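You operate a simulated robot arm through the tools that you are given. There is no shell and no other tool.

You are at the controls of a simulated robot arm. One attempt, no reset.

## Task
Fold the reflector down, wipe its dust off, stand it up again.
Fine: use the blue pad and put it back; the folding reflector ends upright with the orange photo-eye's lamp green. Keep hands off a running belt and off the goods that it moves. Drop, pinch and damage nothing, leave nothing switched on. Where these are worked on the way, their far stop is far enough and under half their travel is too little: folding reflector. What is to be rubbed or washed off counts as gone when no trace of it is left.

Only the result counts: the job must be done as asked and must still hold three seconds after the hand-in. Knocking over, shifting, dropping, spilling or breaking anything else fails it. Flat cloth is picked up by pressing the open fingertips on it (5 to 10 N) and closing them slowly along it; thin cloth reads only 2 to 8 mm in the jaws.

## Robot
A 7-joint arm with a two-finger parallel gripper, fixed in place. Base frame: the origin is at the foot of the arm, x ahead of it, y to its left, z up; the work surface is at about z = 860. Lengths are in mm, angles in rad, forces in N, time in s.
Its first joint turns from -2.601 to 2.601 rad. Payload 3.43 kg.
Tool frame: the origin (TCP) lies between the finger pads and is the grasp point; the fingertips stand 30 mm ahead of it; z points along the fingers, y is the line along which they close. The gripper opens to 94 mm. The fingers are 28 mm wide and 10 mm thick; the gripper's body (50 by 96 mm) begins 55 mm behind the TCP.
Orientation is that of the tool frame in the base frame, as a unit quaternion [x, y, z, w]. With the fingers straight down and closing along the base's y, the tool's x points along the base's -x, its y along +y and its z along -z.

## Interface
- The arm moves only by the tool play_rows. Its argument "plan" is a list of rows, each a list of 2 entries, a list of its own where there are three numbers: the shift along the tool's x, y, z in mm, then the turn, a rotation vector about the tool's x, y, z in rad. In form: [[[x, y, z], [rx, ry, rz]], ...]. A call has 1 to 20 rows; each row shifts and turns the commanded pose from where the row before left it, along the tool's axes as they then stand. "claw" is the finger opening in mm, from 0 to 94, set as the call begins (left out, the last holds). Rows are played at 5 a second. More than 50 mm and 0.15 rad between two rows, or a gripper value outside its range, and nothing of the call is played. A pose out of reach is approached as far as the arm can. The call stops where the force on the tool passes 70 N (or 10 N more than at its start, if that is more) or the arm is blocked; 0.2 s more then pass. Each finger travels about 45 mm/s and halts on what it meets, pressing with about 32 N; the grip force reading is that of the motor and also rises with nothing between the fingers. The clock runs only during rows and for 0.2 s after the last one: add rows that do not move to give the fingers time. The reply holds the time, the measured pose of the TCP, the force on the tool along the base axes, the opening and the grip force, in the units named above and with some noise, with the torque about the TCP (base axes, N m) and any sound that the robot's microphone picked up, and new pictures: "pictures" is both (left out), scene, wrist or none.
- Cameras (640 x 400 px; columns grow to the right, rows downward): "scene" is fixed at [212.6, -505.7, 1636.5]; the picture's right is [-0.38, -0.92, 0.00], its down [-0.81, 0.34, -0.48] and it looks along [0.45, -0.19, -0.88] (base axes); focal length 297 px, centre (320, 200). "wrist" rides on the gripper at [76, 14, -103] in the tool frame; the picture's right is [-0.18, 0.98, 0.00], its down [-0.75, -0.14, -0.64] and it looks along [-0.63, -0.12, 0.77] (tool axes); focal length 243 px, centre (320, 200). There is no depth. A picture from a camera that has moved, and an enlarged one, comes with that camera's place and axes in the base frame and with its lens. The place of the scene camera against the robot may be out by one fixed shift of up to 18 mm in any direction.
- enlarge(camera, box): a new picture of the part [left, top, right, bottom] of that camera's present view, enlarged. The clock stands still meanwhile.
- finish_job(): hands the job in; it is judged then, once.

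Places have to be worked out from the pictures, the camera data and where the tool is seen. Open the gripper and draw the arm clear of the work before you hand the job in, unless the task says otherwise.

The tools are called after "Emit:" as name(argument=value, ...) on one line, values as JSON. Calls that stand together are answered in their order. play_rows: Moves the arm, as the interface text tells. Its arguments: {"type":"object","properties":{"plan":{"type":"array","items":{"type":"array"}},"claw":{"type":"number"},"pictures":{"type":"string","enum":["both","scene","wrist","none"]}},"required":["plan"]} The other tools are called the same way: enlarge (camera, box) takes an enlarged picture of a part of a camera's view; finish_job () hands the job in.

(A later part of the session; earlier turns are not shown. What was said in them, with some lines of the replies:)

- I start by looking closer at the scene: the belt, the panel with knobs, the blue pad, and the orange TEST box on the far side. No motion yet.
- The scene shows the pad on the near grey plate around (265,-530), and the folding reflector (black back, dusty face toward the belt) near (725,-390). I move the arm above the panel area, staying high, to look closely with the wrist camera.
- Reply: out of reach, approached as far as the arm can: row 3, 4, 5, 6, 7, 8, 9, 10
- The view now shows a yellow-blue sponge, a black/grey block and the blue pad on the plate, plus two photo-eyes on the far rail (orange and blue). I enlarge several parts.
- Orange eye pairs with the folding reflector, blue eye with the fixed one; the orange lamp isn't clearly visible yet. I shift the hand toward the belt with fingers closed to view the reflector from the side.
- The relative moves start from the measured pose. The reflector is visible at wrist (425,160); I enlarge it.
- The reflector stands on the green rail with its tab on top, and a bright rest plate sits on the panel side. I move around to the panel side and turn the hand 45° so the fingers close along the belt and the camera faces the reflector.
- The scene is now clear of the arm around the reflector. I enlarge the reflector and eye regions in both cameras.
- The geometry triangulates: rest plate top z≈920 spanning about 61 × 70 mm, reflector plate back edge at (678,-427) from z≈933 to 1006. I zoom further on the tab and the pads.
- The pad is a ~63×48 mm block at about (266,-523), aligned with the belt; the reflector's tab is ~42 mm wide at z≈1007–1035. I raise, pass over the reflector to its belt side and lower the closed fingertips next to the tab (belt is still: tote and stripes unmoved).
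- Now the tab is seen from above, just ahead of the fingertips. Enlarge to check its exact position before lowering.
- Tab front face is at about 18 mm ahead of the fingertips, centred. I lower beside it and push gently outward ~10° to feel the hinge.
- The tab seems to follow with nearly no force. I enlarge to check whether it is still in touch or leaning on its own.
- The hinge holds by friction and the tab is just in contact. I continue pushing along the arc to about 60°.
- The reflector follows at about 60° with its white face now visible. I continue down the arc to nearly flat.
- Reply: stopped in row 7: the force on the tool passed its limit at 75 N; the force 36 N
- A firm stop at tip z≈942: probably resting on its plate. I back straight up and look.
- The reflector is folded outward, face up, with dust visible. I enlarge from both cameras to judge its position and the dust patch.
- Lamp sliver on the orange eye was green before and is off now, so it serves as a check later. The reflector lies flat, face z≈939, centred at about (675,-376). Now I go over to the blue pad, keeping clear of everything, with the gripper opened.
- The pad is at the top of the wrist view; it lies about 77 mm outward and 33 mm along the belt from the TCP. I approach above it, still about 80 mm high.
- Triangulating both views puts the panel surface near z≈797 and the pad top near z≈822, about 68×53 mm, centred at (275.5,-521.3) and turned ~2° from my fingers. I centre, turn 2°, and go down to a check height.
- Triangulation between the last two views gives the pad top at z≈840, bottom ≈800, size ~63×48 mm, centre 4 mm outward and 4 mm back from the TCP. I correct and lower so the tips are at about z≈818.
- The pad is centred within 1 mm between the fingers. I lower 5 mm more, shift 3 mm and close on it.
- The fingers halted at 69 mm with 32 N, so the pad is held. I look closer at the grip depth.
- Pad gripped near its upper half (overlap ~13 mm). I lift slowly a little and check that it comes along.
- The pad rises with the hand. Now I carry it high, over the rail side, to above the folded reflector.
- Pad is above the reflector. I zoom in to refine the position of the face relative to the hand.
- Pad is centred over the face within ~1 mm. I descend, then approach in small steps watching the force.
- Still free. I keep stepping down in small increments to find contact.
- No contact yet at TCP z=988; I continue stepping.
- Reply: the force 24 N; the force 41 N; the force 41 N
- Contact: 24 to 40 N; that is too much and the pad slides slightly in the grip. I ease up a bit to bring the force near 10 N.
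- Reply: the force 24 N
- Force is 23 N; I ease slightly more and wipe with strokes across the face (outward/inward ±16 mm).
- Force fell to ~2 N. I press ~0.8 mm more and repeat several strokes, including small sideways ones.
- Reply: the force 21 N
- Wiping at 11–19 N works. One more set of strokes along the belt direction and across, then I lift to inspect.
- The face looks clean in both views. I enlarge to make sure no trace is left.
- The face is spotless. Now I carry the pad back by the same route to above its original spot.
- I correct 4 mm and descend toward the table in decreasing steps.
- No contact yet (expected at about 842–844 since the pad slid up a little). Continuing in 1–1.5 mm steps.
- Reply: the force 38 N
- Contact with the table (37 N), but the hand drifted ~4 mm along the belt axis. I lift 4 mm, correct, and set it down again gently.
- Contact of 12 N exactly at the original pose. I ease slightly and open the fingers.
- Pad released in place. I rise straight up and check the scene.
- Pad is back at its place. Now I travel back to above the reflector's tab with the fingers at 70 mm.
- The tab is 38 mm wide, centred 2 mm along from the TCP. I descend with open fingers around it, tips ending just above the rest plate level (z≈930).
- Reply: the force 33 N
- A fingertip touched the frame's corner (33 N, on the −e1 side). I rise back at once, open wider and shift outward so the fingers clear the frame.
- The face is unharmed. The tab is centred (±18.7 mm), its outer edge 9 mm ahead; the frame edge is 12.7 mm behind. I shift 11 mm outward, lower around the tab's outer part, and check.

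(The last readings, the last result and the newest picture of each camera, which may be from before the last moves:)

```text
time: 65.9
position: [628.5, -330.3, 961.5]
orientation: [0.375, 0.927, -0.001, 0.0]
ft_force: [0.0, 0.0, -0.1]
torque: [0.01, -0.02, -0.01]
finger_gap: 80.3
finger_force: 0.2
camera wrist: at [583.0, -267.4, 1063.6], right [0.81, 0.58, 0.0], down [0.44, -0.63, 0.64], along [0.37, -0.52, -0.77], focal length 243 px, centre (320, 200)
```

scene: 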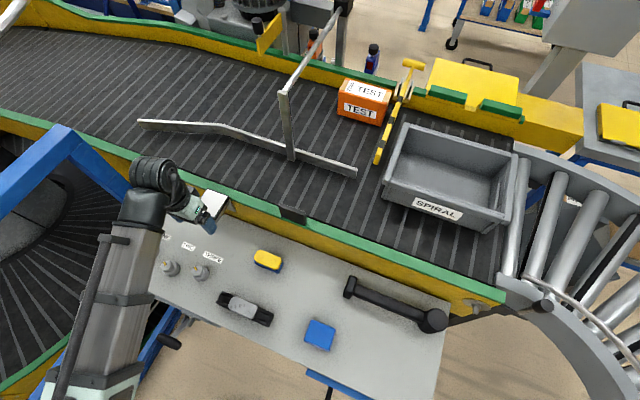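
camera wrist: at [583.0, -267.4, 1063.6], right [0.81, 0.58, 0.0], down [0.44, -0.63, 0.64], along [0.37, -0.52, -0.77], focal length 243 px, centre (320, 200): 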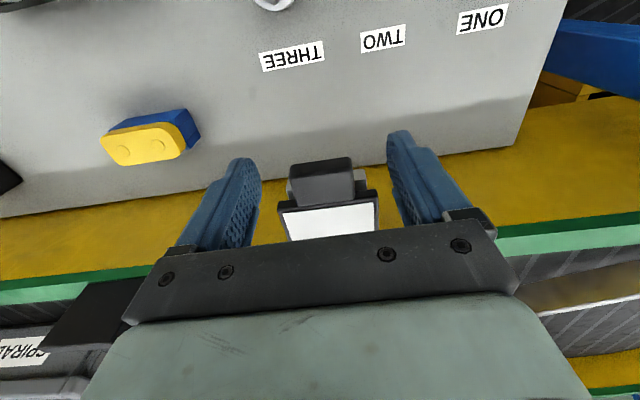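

Free of contact, tab sits between the fingers. I adjust −2 mm inward, 4 mm down, then close on the tab's ends.

Emit:
play_rows(plan=[[[-2, 0, 4], [0, 0, 0]], [[0, 0, 0], [0, 0, 0]]], claw=80, pictures="none")

Emit:
play_rows(plan=[[[0, 0, 0], [0, 0, 0]], [[0, 0, 0], [0, 0, 0]], [[0, 0, 0], [0, 0, 0]], [[0, 0, 0], [0, 0, 0]], [[0, 0, 0], [0, 0, 0]]], claw=30)

```text
time: 66.5
position: [629.2, -331.5, 957.1]
orientation: [0.374, 0.927, 0.001, 0.0]
ft_force: [-0.3, 0.2, -0.3]
torque: [0.0, 0.02, -0.01]
finger_gap: 79.9
finger_force: 0.1
```

```text
time: 67.7
position: [629.7, -331.9, 958.0]
orientation: [0.374, 0.928, 0.001, 0.0]
ft_force: [-2.2, -3.1, -1.0]
torque: [-0.12, 0.17, -0.39]
finger_gap: 39.7
finger_force: 45.1
camera wrist: at [583.5, -268.8, 1059.3], right [0.82, 0.58, 0.0], down [0.44, -0.63, 0.64], along [0.37, -0.52, -0.77], focal length 243 px, centre (320, 200)
```

scene: 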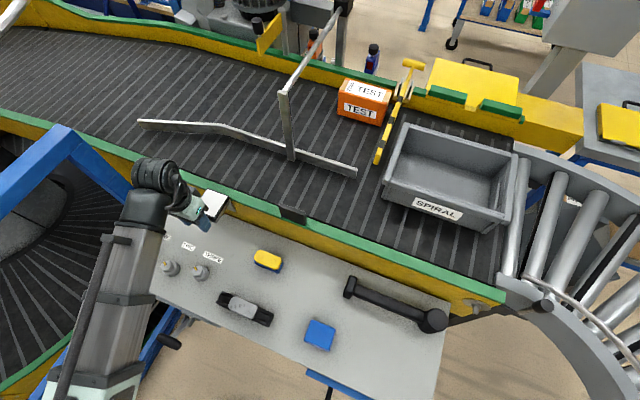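
wrist: 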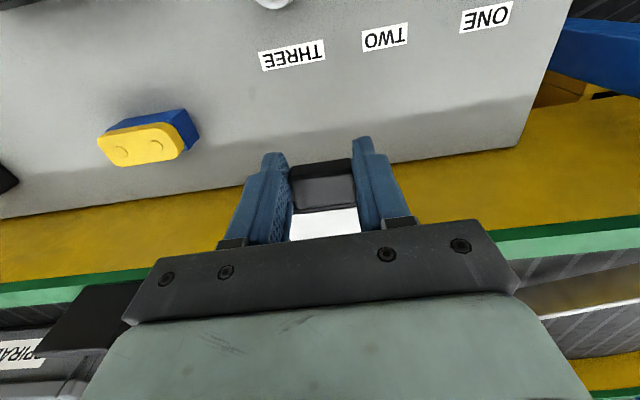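

Tab gripped at 39.7 mm. I lift along the arc about the hinge, first 20°, watching forces.

Emit:
play_rows(plan=[[[-0.3, 0, -4.1], [0, 0, 0]], [[-0.3, 0, -4.2], [0, 0, 0]], [[-0.6, 0, -4.1], [0, 0, 0]], [[-0.6, 0, -4.1], [0, 0, 0]], [[-0.9, 0, -4], [0, 0, 0]], [[-1, 0, -4], [0, 0, 0]], [[-1.3, 0, -4], [0, 0, 0]], [[-1.4, 0, -3.9], [0, 0, 0]], [[0, 0, 0], [0, 0, 0]]], claw=30)

```text
time: 69.7
position: [633.0, -335.7, 989.0]
orientation: [0.374, 0.927, 0.001, -0.001]
ft_force: [-8.7, 1.4, -10.5]
torque: [1.03, 1.09, -0.51]
finger_gap: 39.4
finger_force: 44.7
camera wrist: at [587.6, -273.1, 1089.7], right [0.81, 0.58, 0.0], down [0.45, -0.63, 0.64], along [0.37, -0.52, -0.77], focal length 243 px, centre (320, 200)
```

scene: 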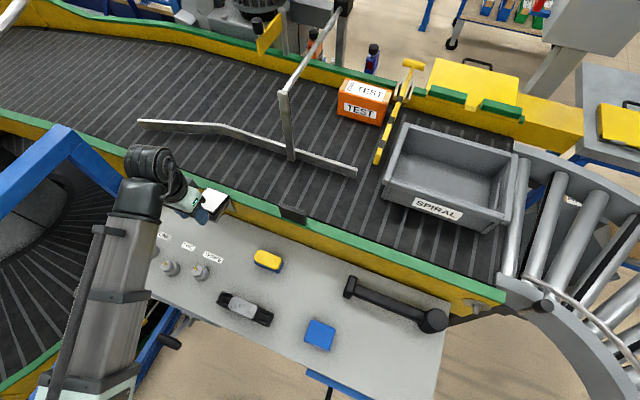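
wrist: 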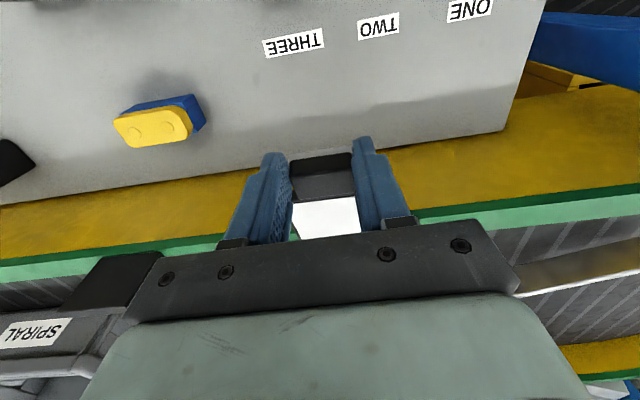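

Forces are mild (~10 N). I continue along the arc to about 40° from vertical.

Emit:
play_rows(plan=[[[-3.3, 0, -7.5], [0, 0, 0]], [[-4, 0, -7.3], [0, 0, 0]], [[-4.6, 0, -6.9], [0, 0, 0]], [[-5.2, 0, -6.5], [0, 0, 0]], [[-5.7, 0, -6], [0, 0, 0]], [[-6.3, 0, -5.5], [0, 0, 0]], [[0, 0, 0], [0, 0, 0]]], claw=30)

```text
time: 71.3
position: [654.0, -356.4, 1029.8]
orientation: [0.375, 0.927, 0.0, -0.002]
ft_force: [-10.5, 2.8, -9.4]
torque: [1.08, 1.16, -0.94]
finger_gap: 39.3
finger_force: 44.9
camera wrist: at [609.2, -294.0, 1131.0], right [0.82, 0.58, 0.0], down [0.45, -0.63, 0.64], along [0.37, -0.52, -0.77], focal length 243 px, centre (320, 200)
```

scene: 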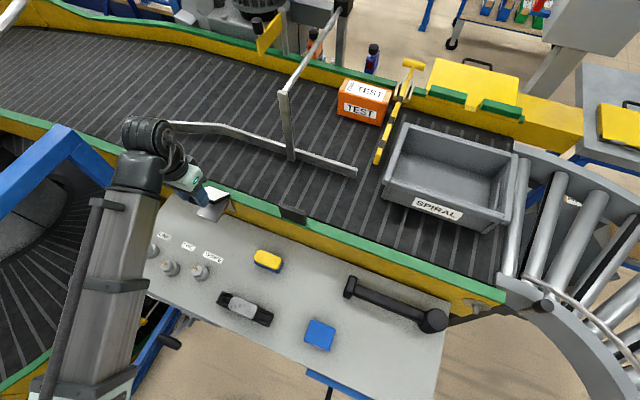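
wrist: 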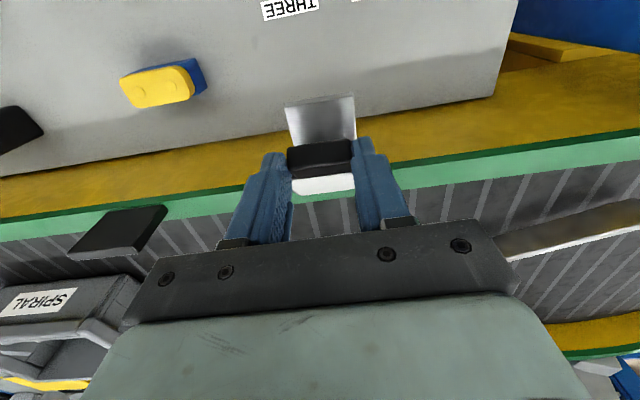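

Following well. Next to about 10° from vertical.

Emit:
play_rows(plan=[[[-6.6, 0, -4.8], [0, 0, 0]], [[-7.1, 0, -4.4], [0, 0, 0]], [[-7.5, 0, -3.6], [0, 0, 0]], [[-7.7, 0, -3.1], [0, 0, 0]], [[-7.9, 0, -2.3], [0, 0, 0]], [[-8.2, 0, -1.6], [0, 0, 0]], [[0, 0, 0], [0, 0, 0]]], claw=30)

```text
time: 72.9
position: [684.7, -388.0, 1049.1]
orientation: [0.375, 0.927, 0.0, -0.003]
ft_force: [-17.0, 3.7, 8.2]
torque: [0.76, 1.49, -0.42]
finger_gap: 39.4
finger_force: 44.7
camera wrist: at [640.3, -325.0, 1150.8], right [0.81, 0.58, 0.0], down [0.45, -0.63, 0.64], along [0.37, -0.52, -0.77], focal length 243 px, centre (320, 200)
```

scene: 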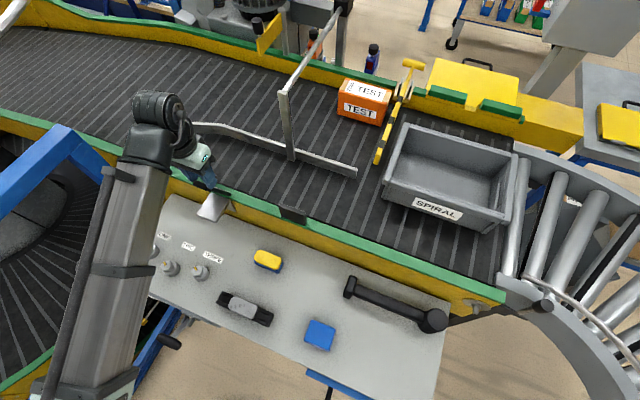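
wrist: 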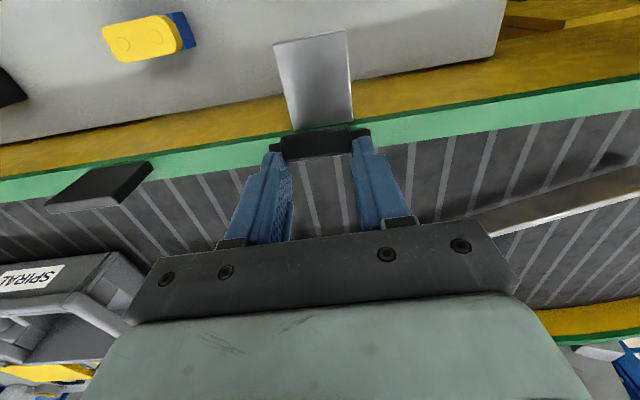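

Nearly upright with moderate force. I continue the last degrees in small steps, watching for the upright stop.

Emit:
play_rows(plan=[[[-4, 0, -0.5], [0, 0, 0]], [[-4, 0, -0.4], [0, 0, 0]], [[-3, 0, -0.1], [0, 0, 0]], [[0, 0, 0], [0, 0, 0]]], claw=30, pictures="both")

Emit:
enlarge(camera="scene", box=[300, 20, 332, 60])

Emit:
enlarge(camera="wrist", box=[240, 90, 400, 230])

```text
time: 73.9
position: [692.8, -395.6, 1050.4]
orientation: [0.374, 0.927, 0.0, -0.002]
ft_force: [-25.6, -6.3, 15.3]
torque: [0.5, 1.68, -0.31]
finger_gap: 39.4
finger_force: 45.3
camera wrist: at [648.2, -332.4, 1152.0], right [0.82, 0.58, 0.0], down [0.45, -0.63, 0.64], along [0.37, -0.52, -0.77], focal length 243 px, centre (320, 200)
```

scene: 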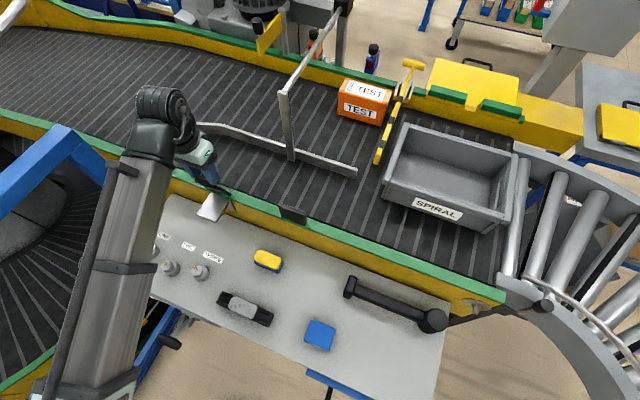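
wrist: 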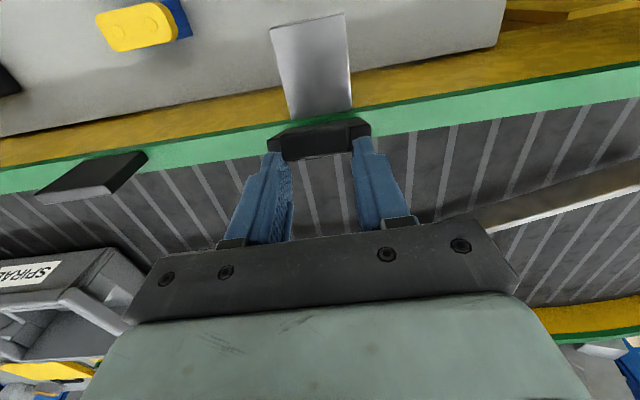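

```text
10.00 times, centred on (316, 40) of scene
camera zoom: at [212.6, -505.7, 1636.5], right [-0.38, -0.92, 0.0], down [-0.81, 0.34, -0.48], along [0.45, -0.19, -0.88], focal length 2968 px, centre (360, 1800)
```

zoom: 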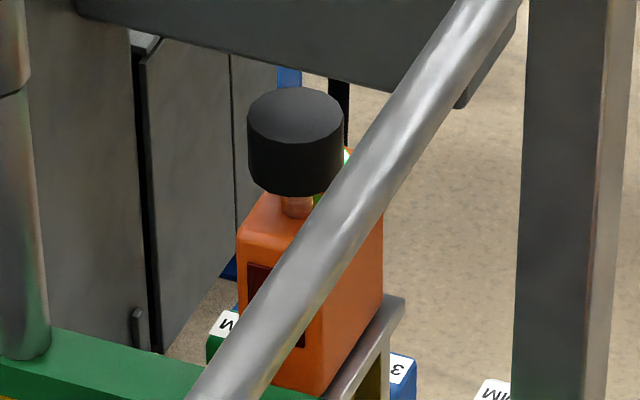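

```text
2.86 times, centred on (320, 160) of wrist
camera zoom: at [648.2, -332.4, 1152.0], right [0.82, 0.58, 0.0], down [0.45, -0.63, 0.64], along [0.37, -0.52, -0.77], focal length 693 px, centre (320, 314)
```

zoom: 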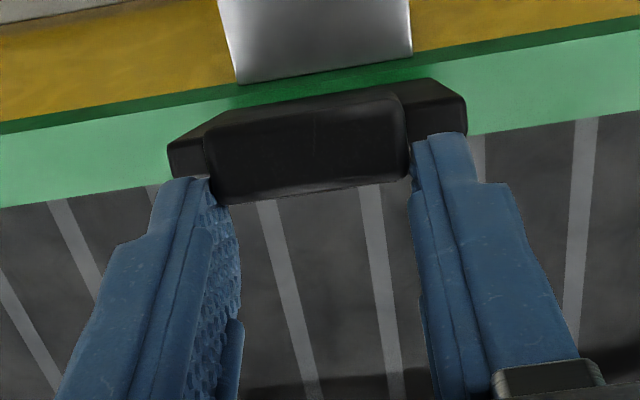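

The lamp sliver is green again, but the tab lags (about 15–18° from vertical) since it slips in my grip. I open the fingers, rise clear, and will push it home from the outside.

Emit:
play_rows(plan=[[[0, 0, 0], [0, 0, 0]], [[0, 0, 0], [0, 0, 0]], [[0, 0, 0], [0, 0, 0]]], claw=64, pictures="wrist")

Emit:
play_rows(plan=[[[0, 0, -20], [0, 0, 0]], [[0, 0, -30], [0, 0, 0]], [[0, 0, -10], [0, 0, 0]], [[0, 0, 0], [0, 0, 0]]], claw=64)

```text
time: 74.7
position: [695.9, -394.5, 1049.4]
orientation: [0.374, 0.927, 0.002, 0.001]
ft_force: [-0.7, -0.5, 0.4]
torque: [0.01, 0.02, -0.03]
finger_gap: 64.1
finger_force: 0.1
camera wrist: at [650.4, -332.1, 1150.6], right [0.81, 0.58, 0.0], down [0.44, -0.63, 0.64], along [0.37, -0.52, -0.77], focal length 243 px, centre (320, 200)
```

wrist: 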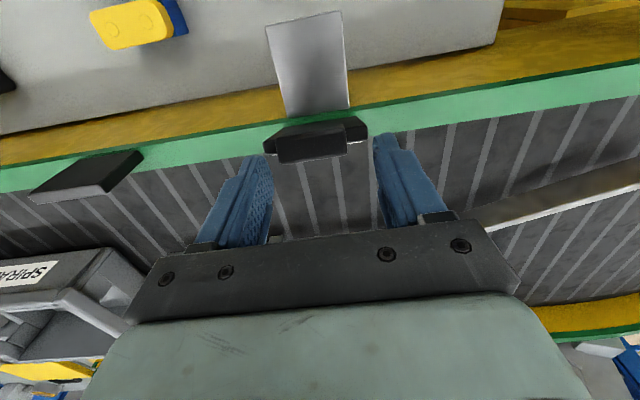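

```text
time: 75.7
position: [694.1, -396.1, 1109.5]
orientation: [0.375, 0.927, 0.0, -0.001]
ft_force: [-0.2, -1.0, 0.6]
torque: [0.01, -0.04, 0.03]
finger_gap: 63.9
finger_force: 0.0
camera wrist: at [648.9, -332.8, 1211.5], right [0.81, 0.58, 0.0], down [0.44, -0.63, 0.64], along [0.37, -0.52, -0.77], focal length 243 px, centre (320, 200)
```

scene: 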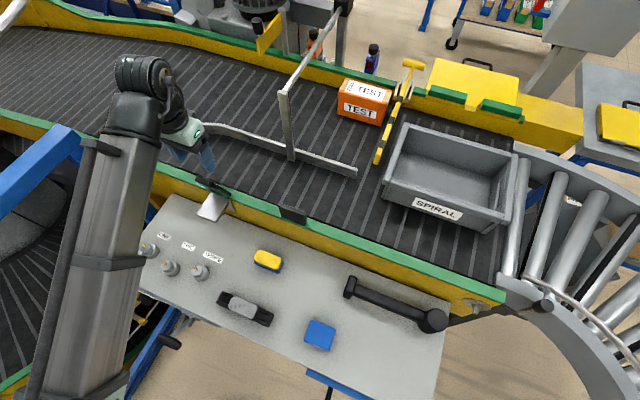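
wrist: 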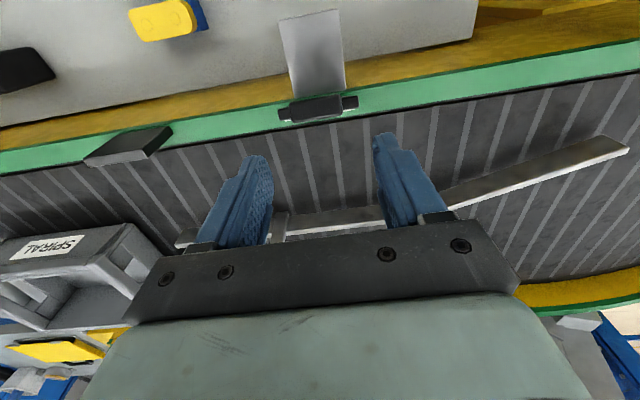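

Emit:
enlarge(camera="wrist", box=[260, 70, 380, 150])

Emit:
enlarge(camera="scene", box=[180, 160, 250, 230])

Emit:
enlarge(camera="scene", box=[300, 20, 332, 60])

```text
5.00 times, centred on (320, 110) of wrist
camera zoom: at [648.9, -332.8, 1211.5], right [0.81, 0.58, 0.0], down [0.44, -0.63, 0.64], along [0.37, -0.52, -0.77], focal length 1213 px, centre (320, 650)
```

zoom: 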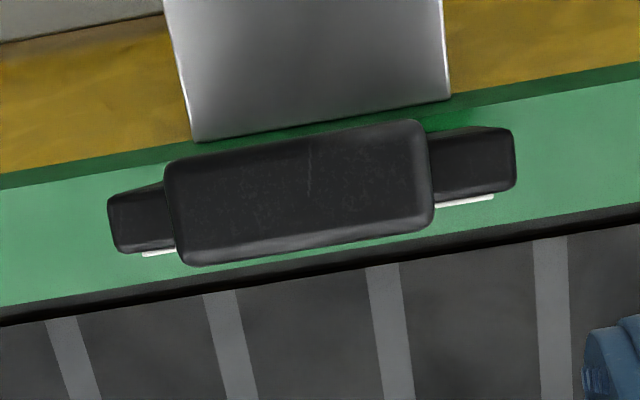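

```text
5.71 times, centred on (215, 195) of scene
camera zoom: at [212.6, -505.7, 1636.5], right [-0.38, -0.92, 0.0], down [-0.81, 0.34, -0.48], along [0.45, -0.19, -0.88], focal length 1696 px, centre (920, 229)
```

zoom: 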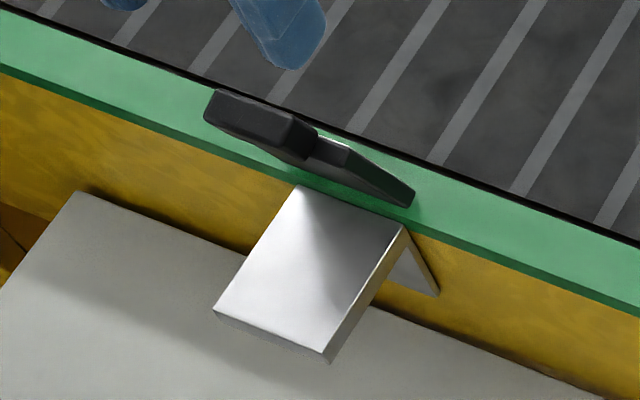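

```text
10.00 times, centred on (316, 40) of scene
camera zoom: at [212.6, -505.7, 1636.5], right [-0.38, -0.92, 0.0], down [-0.81, 0.34, -0.48], along [0.45, -0.19, -0.88], focal length 2968 px, centre (360, 1800)
```

zoom: 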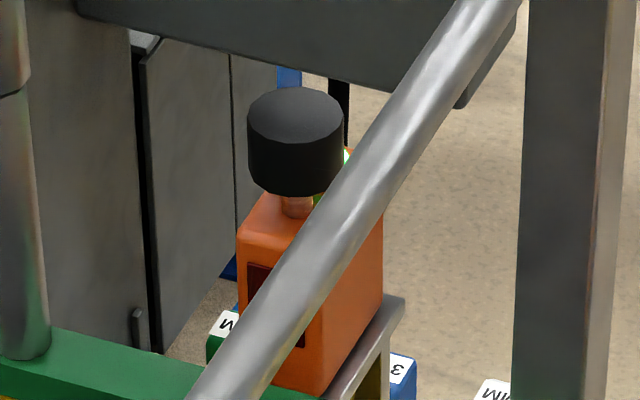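

Reflector leans ~15° and holds there. I move outward over it, close the fingers, and lower on its panel side to push the tab toward upright.

Emit:
play_rows(plan=[[[25, 0, 0], [0, 0, 0]], [[27, 0, 0], [0, 0, 0]], [[0, 0, 0], [0, 0, 0]], [[0, 0, 33], [0, 0, 0]], [[0, 0, 34], [0, 0, 0]], [[0, 0, 0], [0, 0, 0]]], claw=0)

Emit:
enlarge(camera="scene", box=[180, 160, 250, 230])

```text
time: 77.1
position: [658.8, -357.6, 1042.3]
orientation: [0.374, 0.927, 0.0, -0.001]
ft_force: [0.0, -0.8, -0.4]
torque: [-0.03, 0.01, 0.0]
finger_gap: 0.1
finger_force: 31.6
camera wrist: at [613.2, -295.6, 1142.9], right [0.81, 0.58, 0.0], down [0.44, -0.63, 0.64], along [0.37, -0.52, -0.77], focal length 243 px, centre (320, 200)
```

scene: 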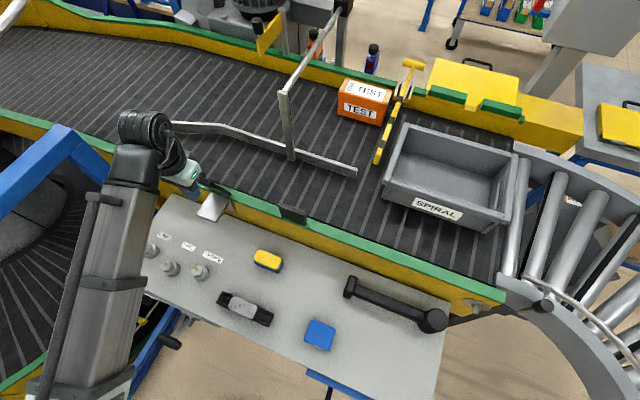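
wrist: 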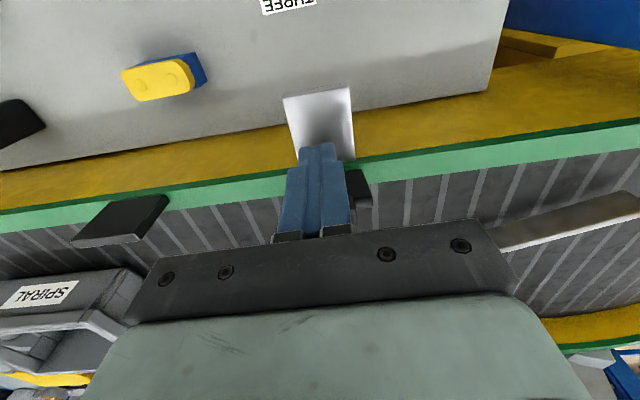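

```text
5.71 times, centred on (215, 195) of scene
camera zoom: at [212.6, -505.7, 1636.5], right [-0.38, -0.92, 0.0], down [-0.81, 0.34, -0.48], along [0.45, -0.19, -0.88], focal length 1696 px, centre (920, 229)
```

zoom: 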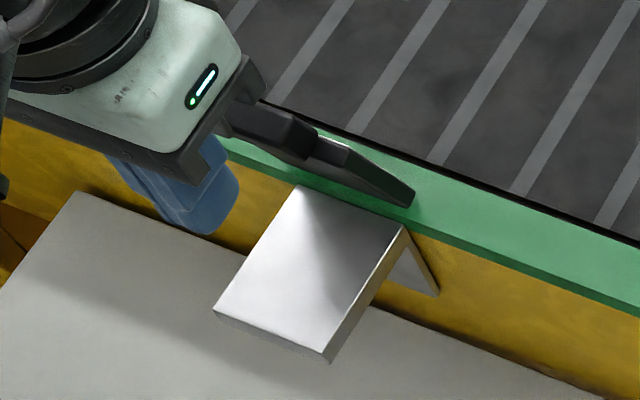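

Fingers stand on the panel side, ~17 mm from the tab's back. I push inward steadily toward upright.

Emit:
play_rows(plan=[[[-8, 0, 0], [0, 0, 0]], [[-8, 0, 0], [0, 0, 0]], [[-6, 0, 0], [0, 0, 0]], [[-5, 0, 0], [0, 0, 0]], [[-5, 0, 0], [0, 0, 0]], [[-4, 0, 0], [0, 0, 0]], [[0, 0, 0], [0, 0, 0]]], claw=0, pictures="scene")

Emit:
enlarge(camera="scene", box=[180, 160, 250, 230])

```text
time: 78.7
position: [683.9, -383.7, 1042.1]
orientation: [0.374, 0.927, 0.0, 0.0]
ft_force: [0.0, -0.4, -0.1]
torque: [0.03, 0.02, -0.01]
finger_gap: 0.0
finger_force: 32.2
```

scene: 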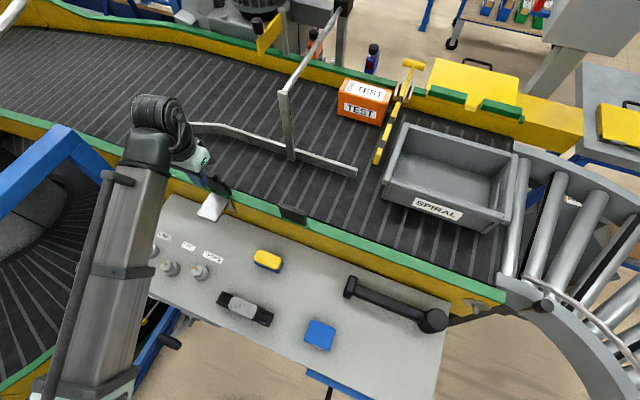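

```text
5.71 times, centred on (215, 195) of scene
camera zoom: at [212.6, -505.7, 1636.5], right [-0.38, -0.92, 0.0], down [-0.81, 0.34, -0.48], along [0.45, -0.19, -0.88], focal length 1696 px, centre (920, 229)
```

zoom: 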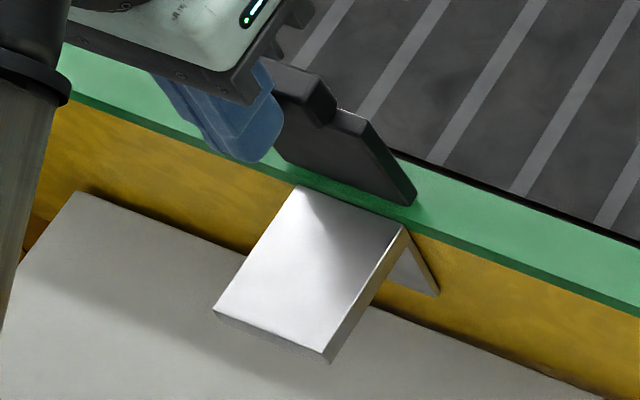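

The reflector comes up with no noticeable force. I push the last millimetres in small steps until I feel the upright stop.

Emit:
play_rows(plan=[[[-3, 0, 0], [0, 0, 0]], [[-3, 0, 0], [0, 0, 0]], [[-2, 0, 0], [0, 0, 0]], [[0, 0, 0], [0, 0, 0]]], claw=0, pictures="none")

Emit:
play_rows(plan=[[[-1.5, 0, 0], [0, 0, 0]], [[0, 0, 0], [0, 0, 0]]], claw=0, pictures="none")

```text
time: 79.7
position: [690.9, -390.6, 1041.6]
orientation: [0.374, 0.927, 0.001, 0.0]
ft_force: [-1.3, 0.5, 0.5]
torque: [-0.04, -0.03, -0.01]
finger_gap: 0.0
finger_force: 31.5
```

```text
time: 80.3
position: [690.2, -390.0, 1041.7]
orientation: [0.375, 0.927, 0.001, 0.0]
ft_force: [-5.8, 10.8, -3.9]
torque: [0.31, 0.18, 0.02]
finger_gap: 0.0
finger_force: 31.7
```

Position stopped at the expected upright place and the force rose to ~12 N: the stop is reached. I back off, rise clear, and inspect.

Emit:
play_rows(plan=[[[10, 0, 0], [0, 0, 0]], [[25, 0, 0], [0, 0, 0]], [[30, 10, -20], [0, 0, 0]], [[10, 40, -20], [0, 0, 0]], [[0, 40, 0], [0, 0, 0]], [[0, 40, 0], [0, 0, 0]], [[0, 0, 0], [0, 0, 0]]], claw=0)

Emit:
enlarge(camera="scene", box=[198, 162, 230, 198])

Emit:
enlarge(camera="scene", box=[300, 20, 332, 60])

```text
time: 81.9
position: [725.1, -244.6, 1085.4]
orientation: [0.375, 0.927, 0.0, -0.001]
ft_force: [0.1, 0.3, 1.1]
torque: [-0.01, 0.0, -0.02]
finger_gap: 0.1
finger_force: 32.2
camera wrist: at [679.0, -182.2, 1187.8], right [0.82, 0.58, 0.0], down [0.44, -0.63, 0.64], along [0.37, -0.52, -0.77], focal length 243 px, centre (320, 200)
```

scene: 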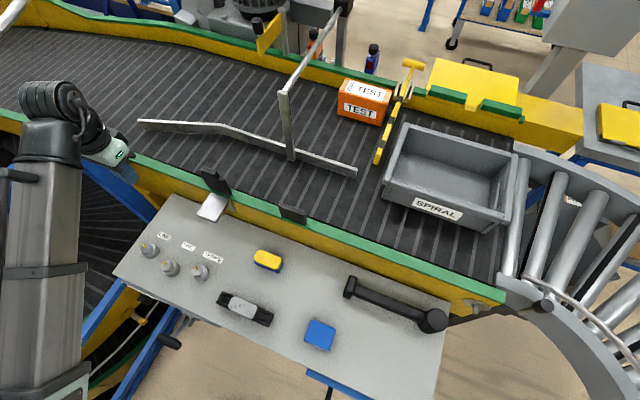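
wrist: 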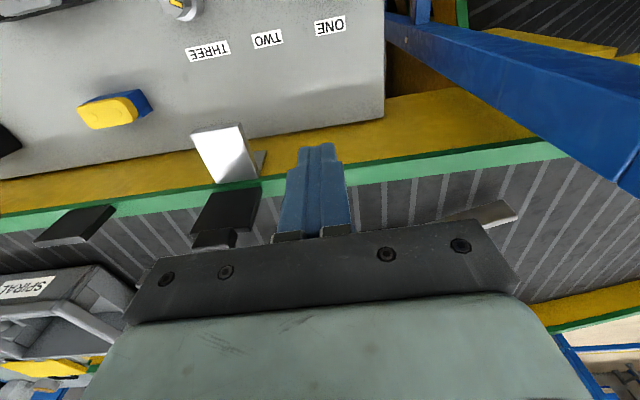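

```text
11.11 times, centred on (214, 180) of scene
camera zoom: at [212.6, -505.7, 1636.5], right [-0.38, -0.92, 0.0], down [-0.81, 0.34, -0.48], along [0.45, -0.19, -0.88], focal length 3298 px, centre (1498, 422)
```

zoom: 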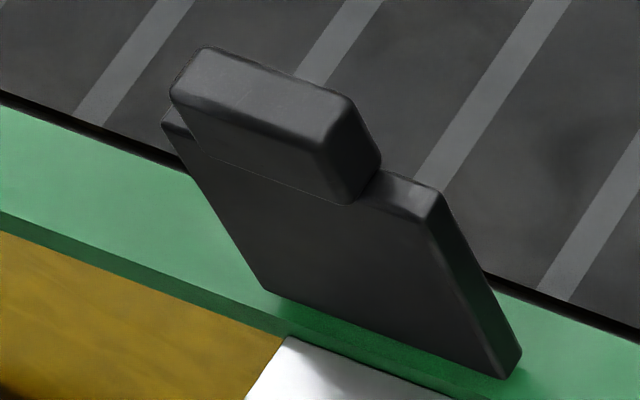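

```text
10.00 times, centred on (316, 40) of scene
camera zoom: at [212.6, -505.7, 1636.5], right [-0.38, -0.92, 0.0], down [-0.81, 0.34, -0.48], along [0.45, -0.19, -0.88], focal length 2968 px, centre (360, 1800)
```

zoom: 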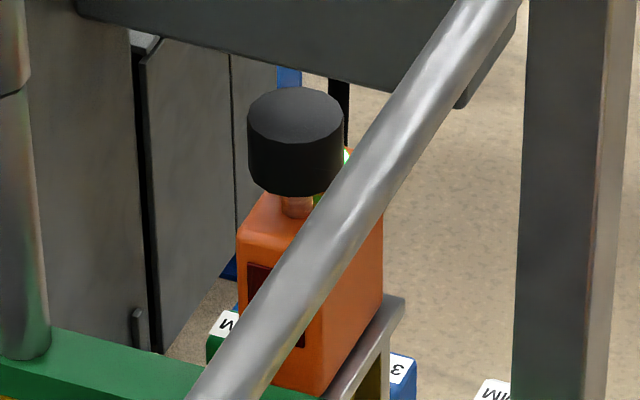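

The reflector stands exactly as at the start (same outline), and the lamp sliver is green. To confirm the lamp, I turn the hand so the wrist camera can see the orange photo-eye from another angle.

Emit:
play_rows(plan=[[[0, 0, -30], [0, 0, -0.14]], [[0, 0, 0], [0, 0, -0.14]], [[0, 0, 0], [0, 0, -0.14]], [[0, 0, 0], [0, 0, -0.14]], [[0, 0, 0], [0, 0, -0.14]], [[0, 0, 0], [0, 0, -0.14]], [[0, 0, 0], [0, 0, 0]]], claw=40)

```text
time: 83.5
position: [727.0, -245.2, 1113.8]
orientation: [-0.038, 0.999, 0.001, 0.0]
ft_force: [0.1, 0.2, -0.6]
torque: [0.03, 0.03, 0.0]
finger_gap: 39.7
finger_force: 0.2
camera wrist: at [649.2, -237.6, 1214.9], right [0.11, 0.99, 0.0], down [0.76, -0.09, 0.64], along [0.64, -0.07, -0.77], focal length 243 px, centre (320, 200)
```

scene: 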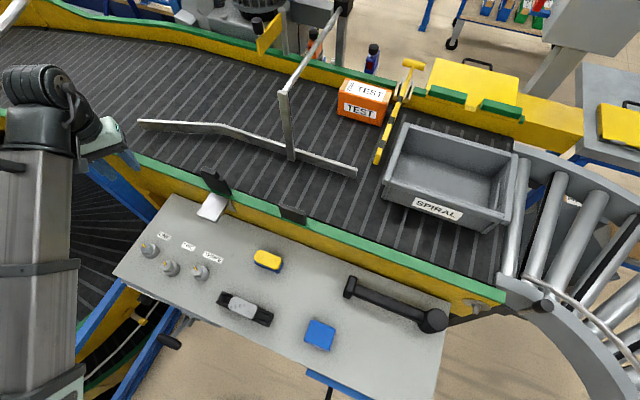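
wrist: 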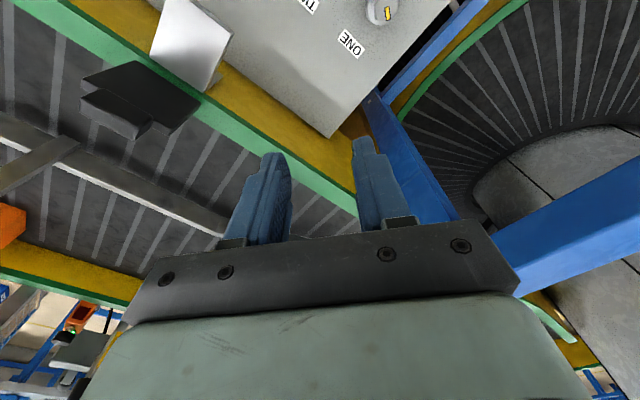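

The orange photo-eye appears at the lower left of the wrist picture; I enlarge it.

Emit:
enlarge(camera="wrist", box=[40, 280, 140, 360])

Emit:
enlarge(camera="wrist", box=[60, 0, 260, 150])

```text
5.00 times, centred on (90, 320) of wrist
camera zoom: at [649.2, -237.6, 1214.9], right [0.11, 0.99, 0.0], down [0.76, -0.09, 0.64], along [0.64, -0.07, -0.77], focal length 1213 px, centre (1470, -400)
```

zoom: 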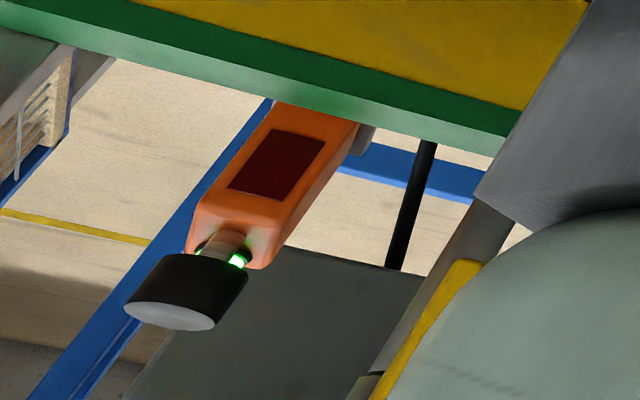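

```text
2.67 times, centred on (160, 75) of wrist
camera zoom: at [649.2, -237.6, 1214.9], right [0.11, 0.99, 0.0], down [0.76, -0.09, 0.64], along [0.64, -0.07, -0.77], focal length 647 px, centre (747, 533)
```

zoom: 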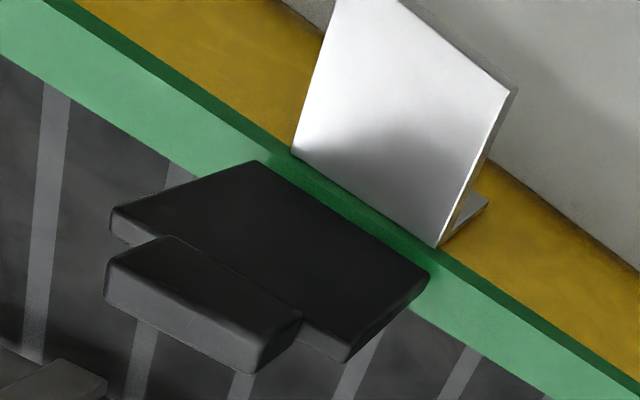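

The orange eye's lamp glows green, the reflector is upright and clean, the pad is back and the other items are unmoved. I open the gripper, rise a little further clear of the work, and check one last time.

Emit:
play_rows(plan=[[[0, 20, -20], [0, 0, 0]], [[0, 30, -10], [0, 0, 0]], [[0, 0, 0], [0, 0, 0]], [[0, 0, 0], [0, 0, 0]], [[0, 0, 0], [0, 0, 0]]], claw=90)

Emit:
enlarge(camera="scene", box=[120, 150, 460, 370])

```text
time: 83.9
position: [727.4, -228.8, 1131.8]
orientation: [-0.041, 0.999, -0.003, 0.008]
ft_force: [11.4, -0.4, -18.0]
torque: [-0.27, -0.04, -0.14]
finger_gap: 78.6
finger_force: 0.0
out of reach, approached as far as the arm can: row 2
stopped in row 2: the force on the tool passed its limit at 90 N (the readings are from after the stop); the commanded pose is now the measured one
camera wrist: at [648.7, -221.0, 1231.2], right [0.1, 0.99, 0.0], down [0.75, -0.07, 0.65], along [0.65, -0.07, -0.76], focal length 243 px, centre (320, 200)
```

scene: 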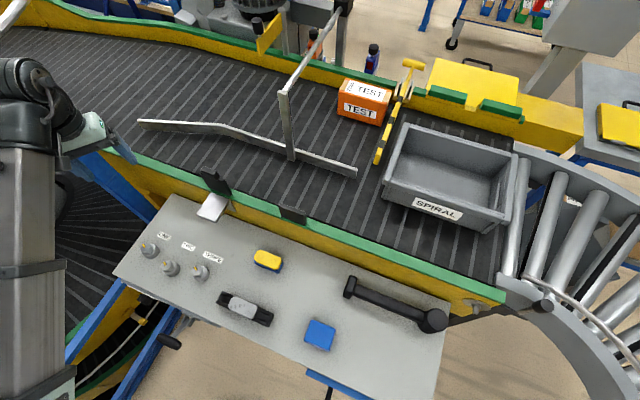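
wrist: 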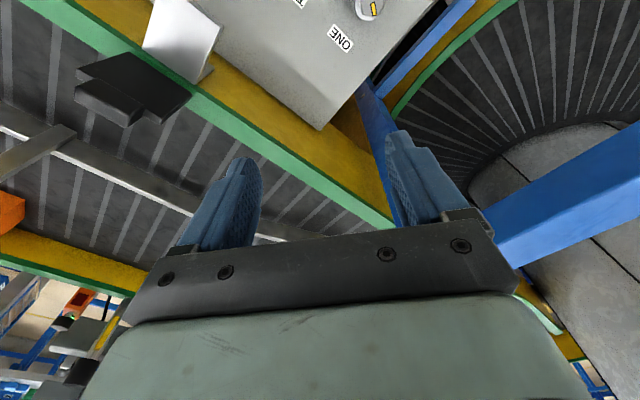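

```text
1.82 times, centred on (290, 260) of scene
camera zoom: at [212.6, -505.7, 1636.5], right [-0.38, -0.92, 0.0], down [-0.81, 0.34, -0.48], along [0.45, -0.19, -0.88], focal length 540 px, centre (374, 91)
```

zoom: 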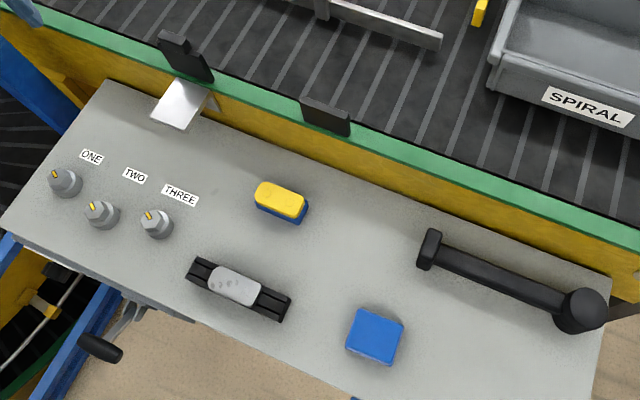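

The move up ended at the arm's reach with a force spike. I go back the way I came (down and toward the earlier clear spot) and check that the force vanishes.

Emit:
play_rows(plan=[[[0, -8, 8], [0, 0, 0]], [[0, -10, 10], [0, 0, 0]], [[0, 0, 0], [0, 0, 0]]], claw=80)

```text
time: 84.7
position: [730.0, -248.9, 1113.0]
orientation: [-0.041, 0.999, -0.002, 0.006]
ft_force: [-0.1, -1.6, 0.3]
torque: [0.0, 0.01, -0.03]
finger_gap: 79.9
finger_force: 0.1
camera wrist: at [650.7, -239.3, 1212.8], right [0.1, 0.99, 0.0], down [0.75, -0.07, 0.65], along [0.65, -0.07, -0.76], focal length 243 px, centre (320, 200)
```

scene: 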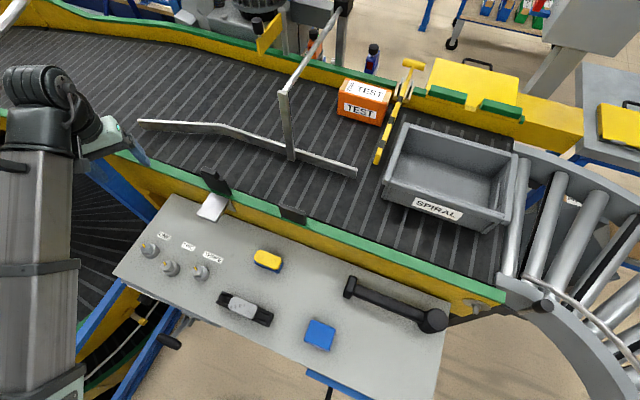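
wrist: 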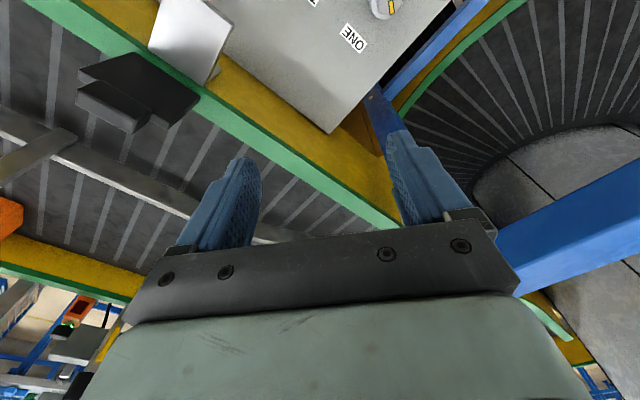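

Force is back to zero; nothing was displaced. The hand is open and ~150 mm clear of the reflector. A final check of the lamp and reflector before handing in.

Emit:
enlarge(camera="wrist", box=[30, 285, 130, 365])

Emit:
enlarge(camera="scene", box=[0, 60, 260, 260])

Emit:
enlarge(camera="wrist", box=[340, 60, 640, 320])

```text
5.00 times, centred on (80, 325) of wrist
camera zoom: at [650.7, -239.3, 1212.8], right [0.1, 0.99, 0.0], down [0.75, -0.07, 0.65], along [0.65, -0.07, -0.76], focal length 1213 px, centre (1520, -425)
```

zoom: 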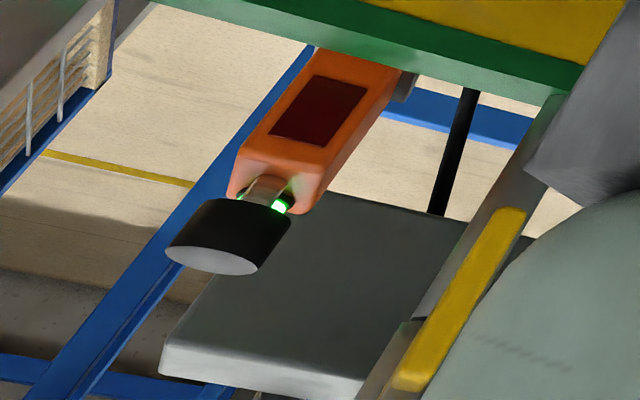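

```text
2.00 times, centred on (130, 160) of scene
camera zoom: at [212.6, -505.7, 1636.5], right [-0.38, -0.92, 0.0], down [-0.81, 0.34, -0.48], along [0.45, -0.19, -0.88], focal length 594 px, centre (700, 280)
```

zoom: 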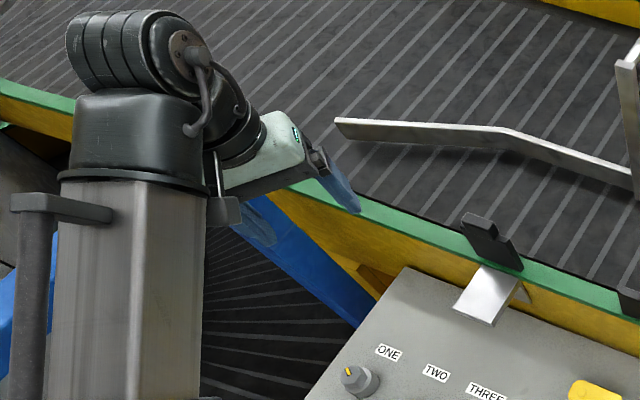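

```text
1.54 times, centred on (490, 190) of wrist
camera zoom: at [650.7, -239.3, 1212.8], right [0.1, 0.99, 0.0], down [0.75, -0.07, 0.65], along [0.65, -0.07, -0.76], focal length 373 px, centre (58, 215)
```

zoom: 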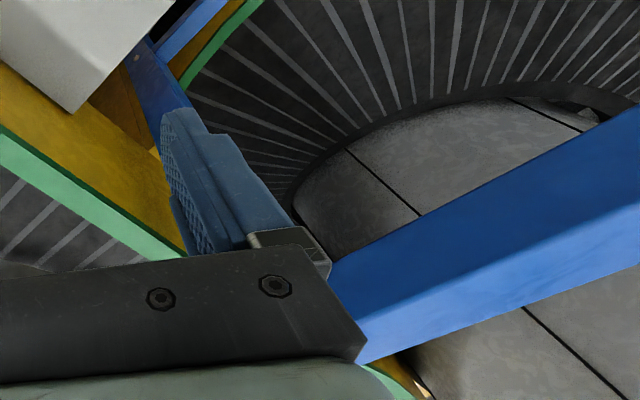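

Lamp green, reflector upright and clean, pad returned, gripper open and free of contact. I hand the job in.

Emit:
finish_job()

```text
The job is handed in.
```

I folded the reflector down, wiped it clean and stood it upright again, then handed the job in.

- **Reflector:** It went flat onto its rest and is now back at its upright stop. In the close-up pictures after wiping, no dust shows on the face.
- **Lamp:** A close-up from the wrist camera just before hand-in shows the orange photo-eye's lamp green.
- **Blue pad:** It is back on the panel about 3–4 mm from where it started. Nothing else on the panel moved in the pictures, I left the knobs alone, and the belt stayed still throughout.

Three unplanned forces came up along the way:

- **Tab:** Pushing the tab flat ended against the rest with 75 N.
- **Frame corner:** While I was lowering toward the tab to raise the reflector, one fingertip pressed its frame corner with about 33 N. I saw no mark afterwards.
- **Retreat:** During the final retreat the arm reached its limit and the force briefly hit 90 N. I did not establish the cause, but I saw nothing displaced, and the force was back to zero once I moved back.
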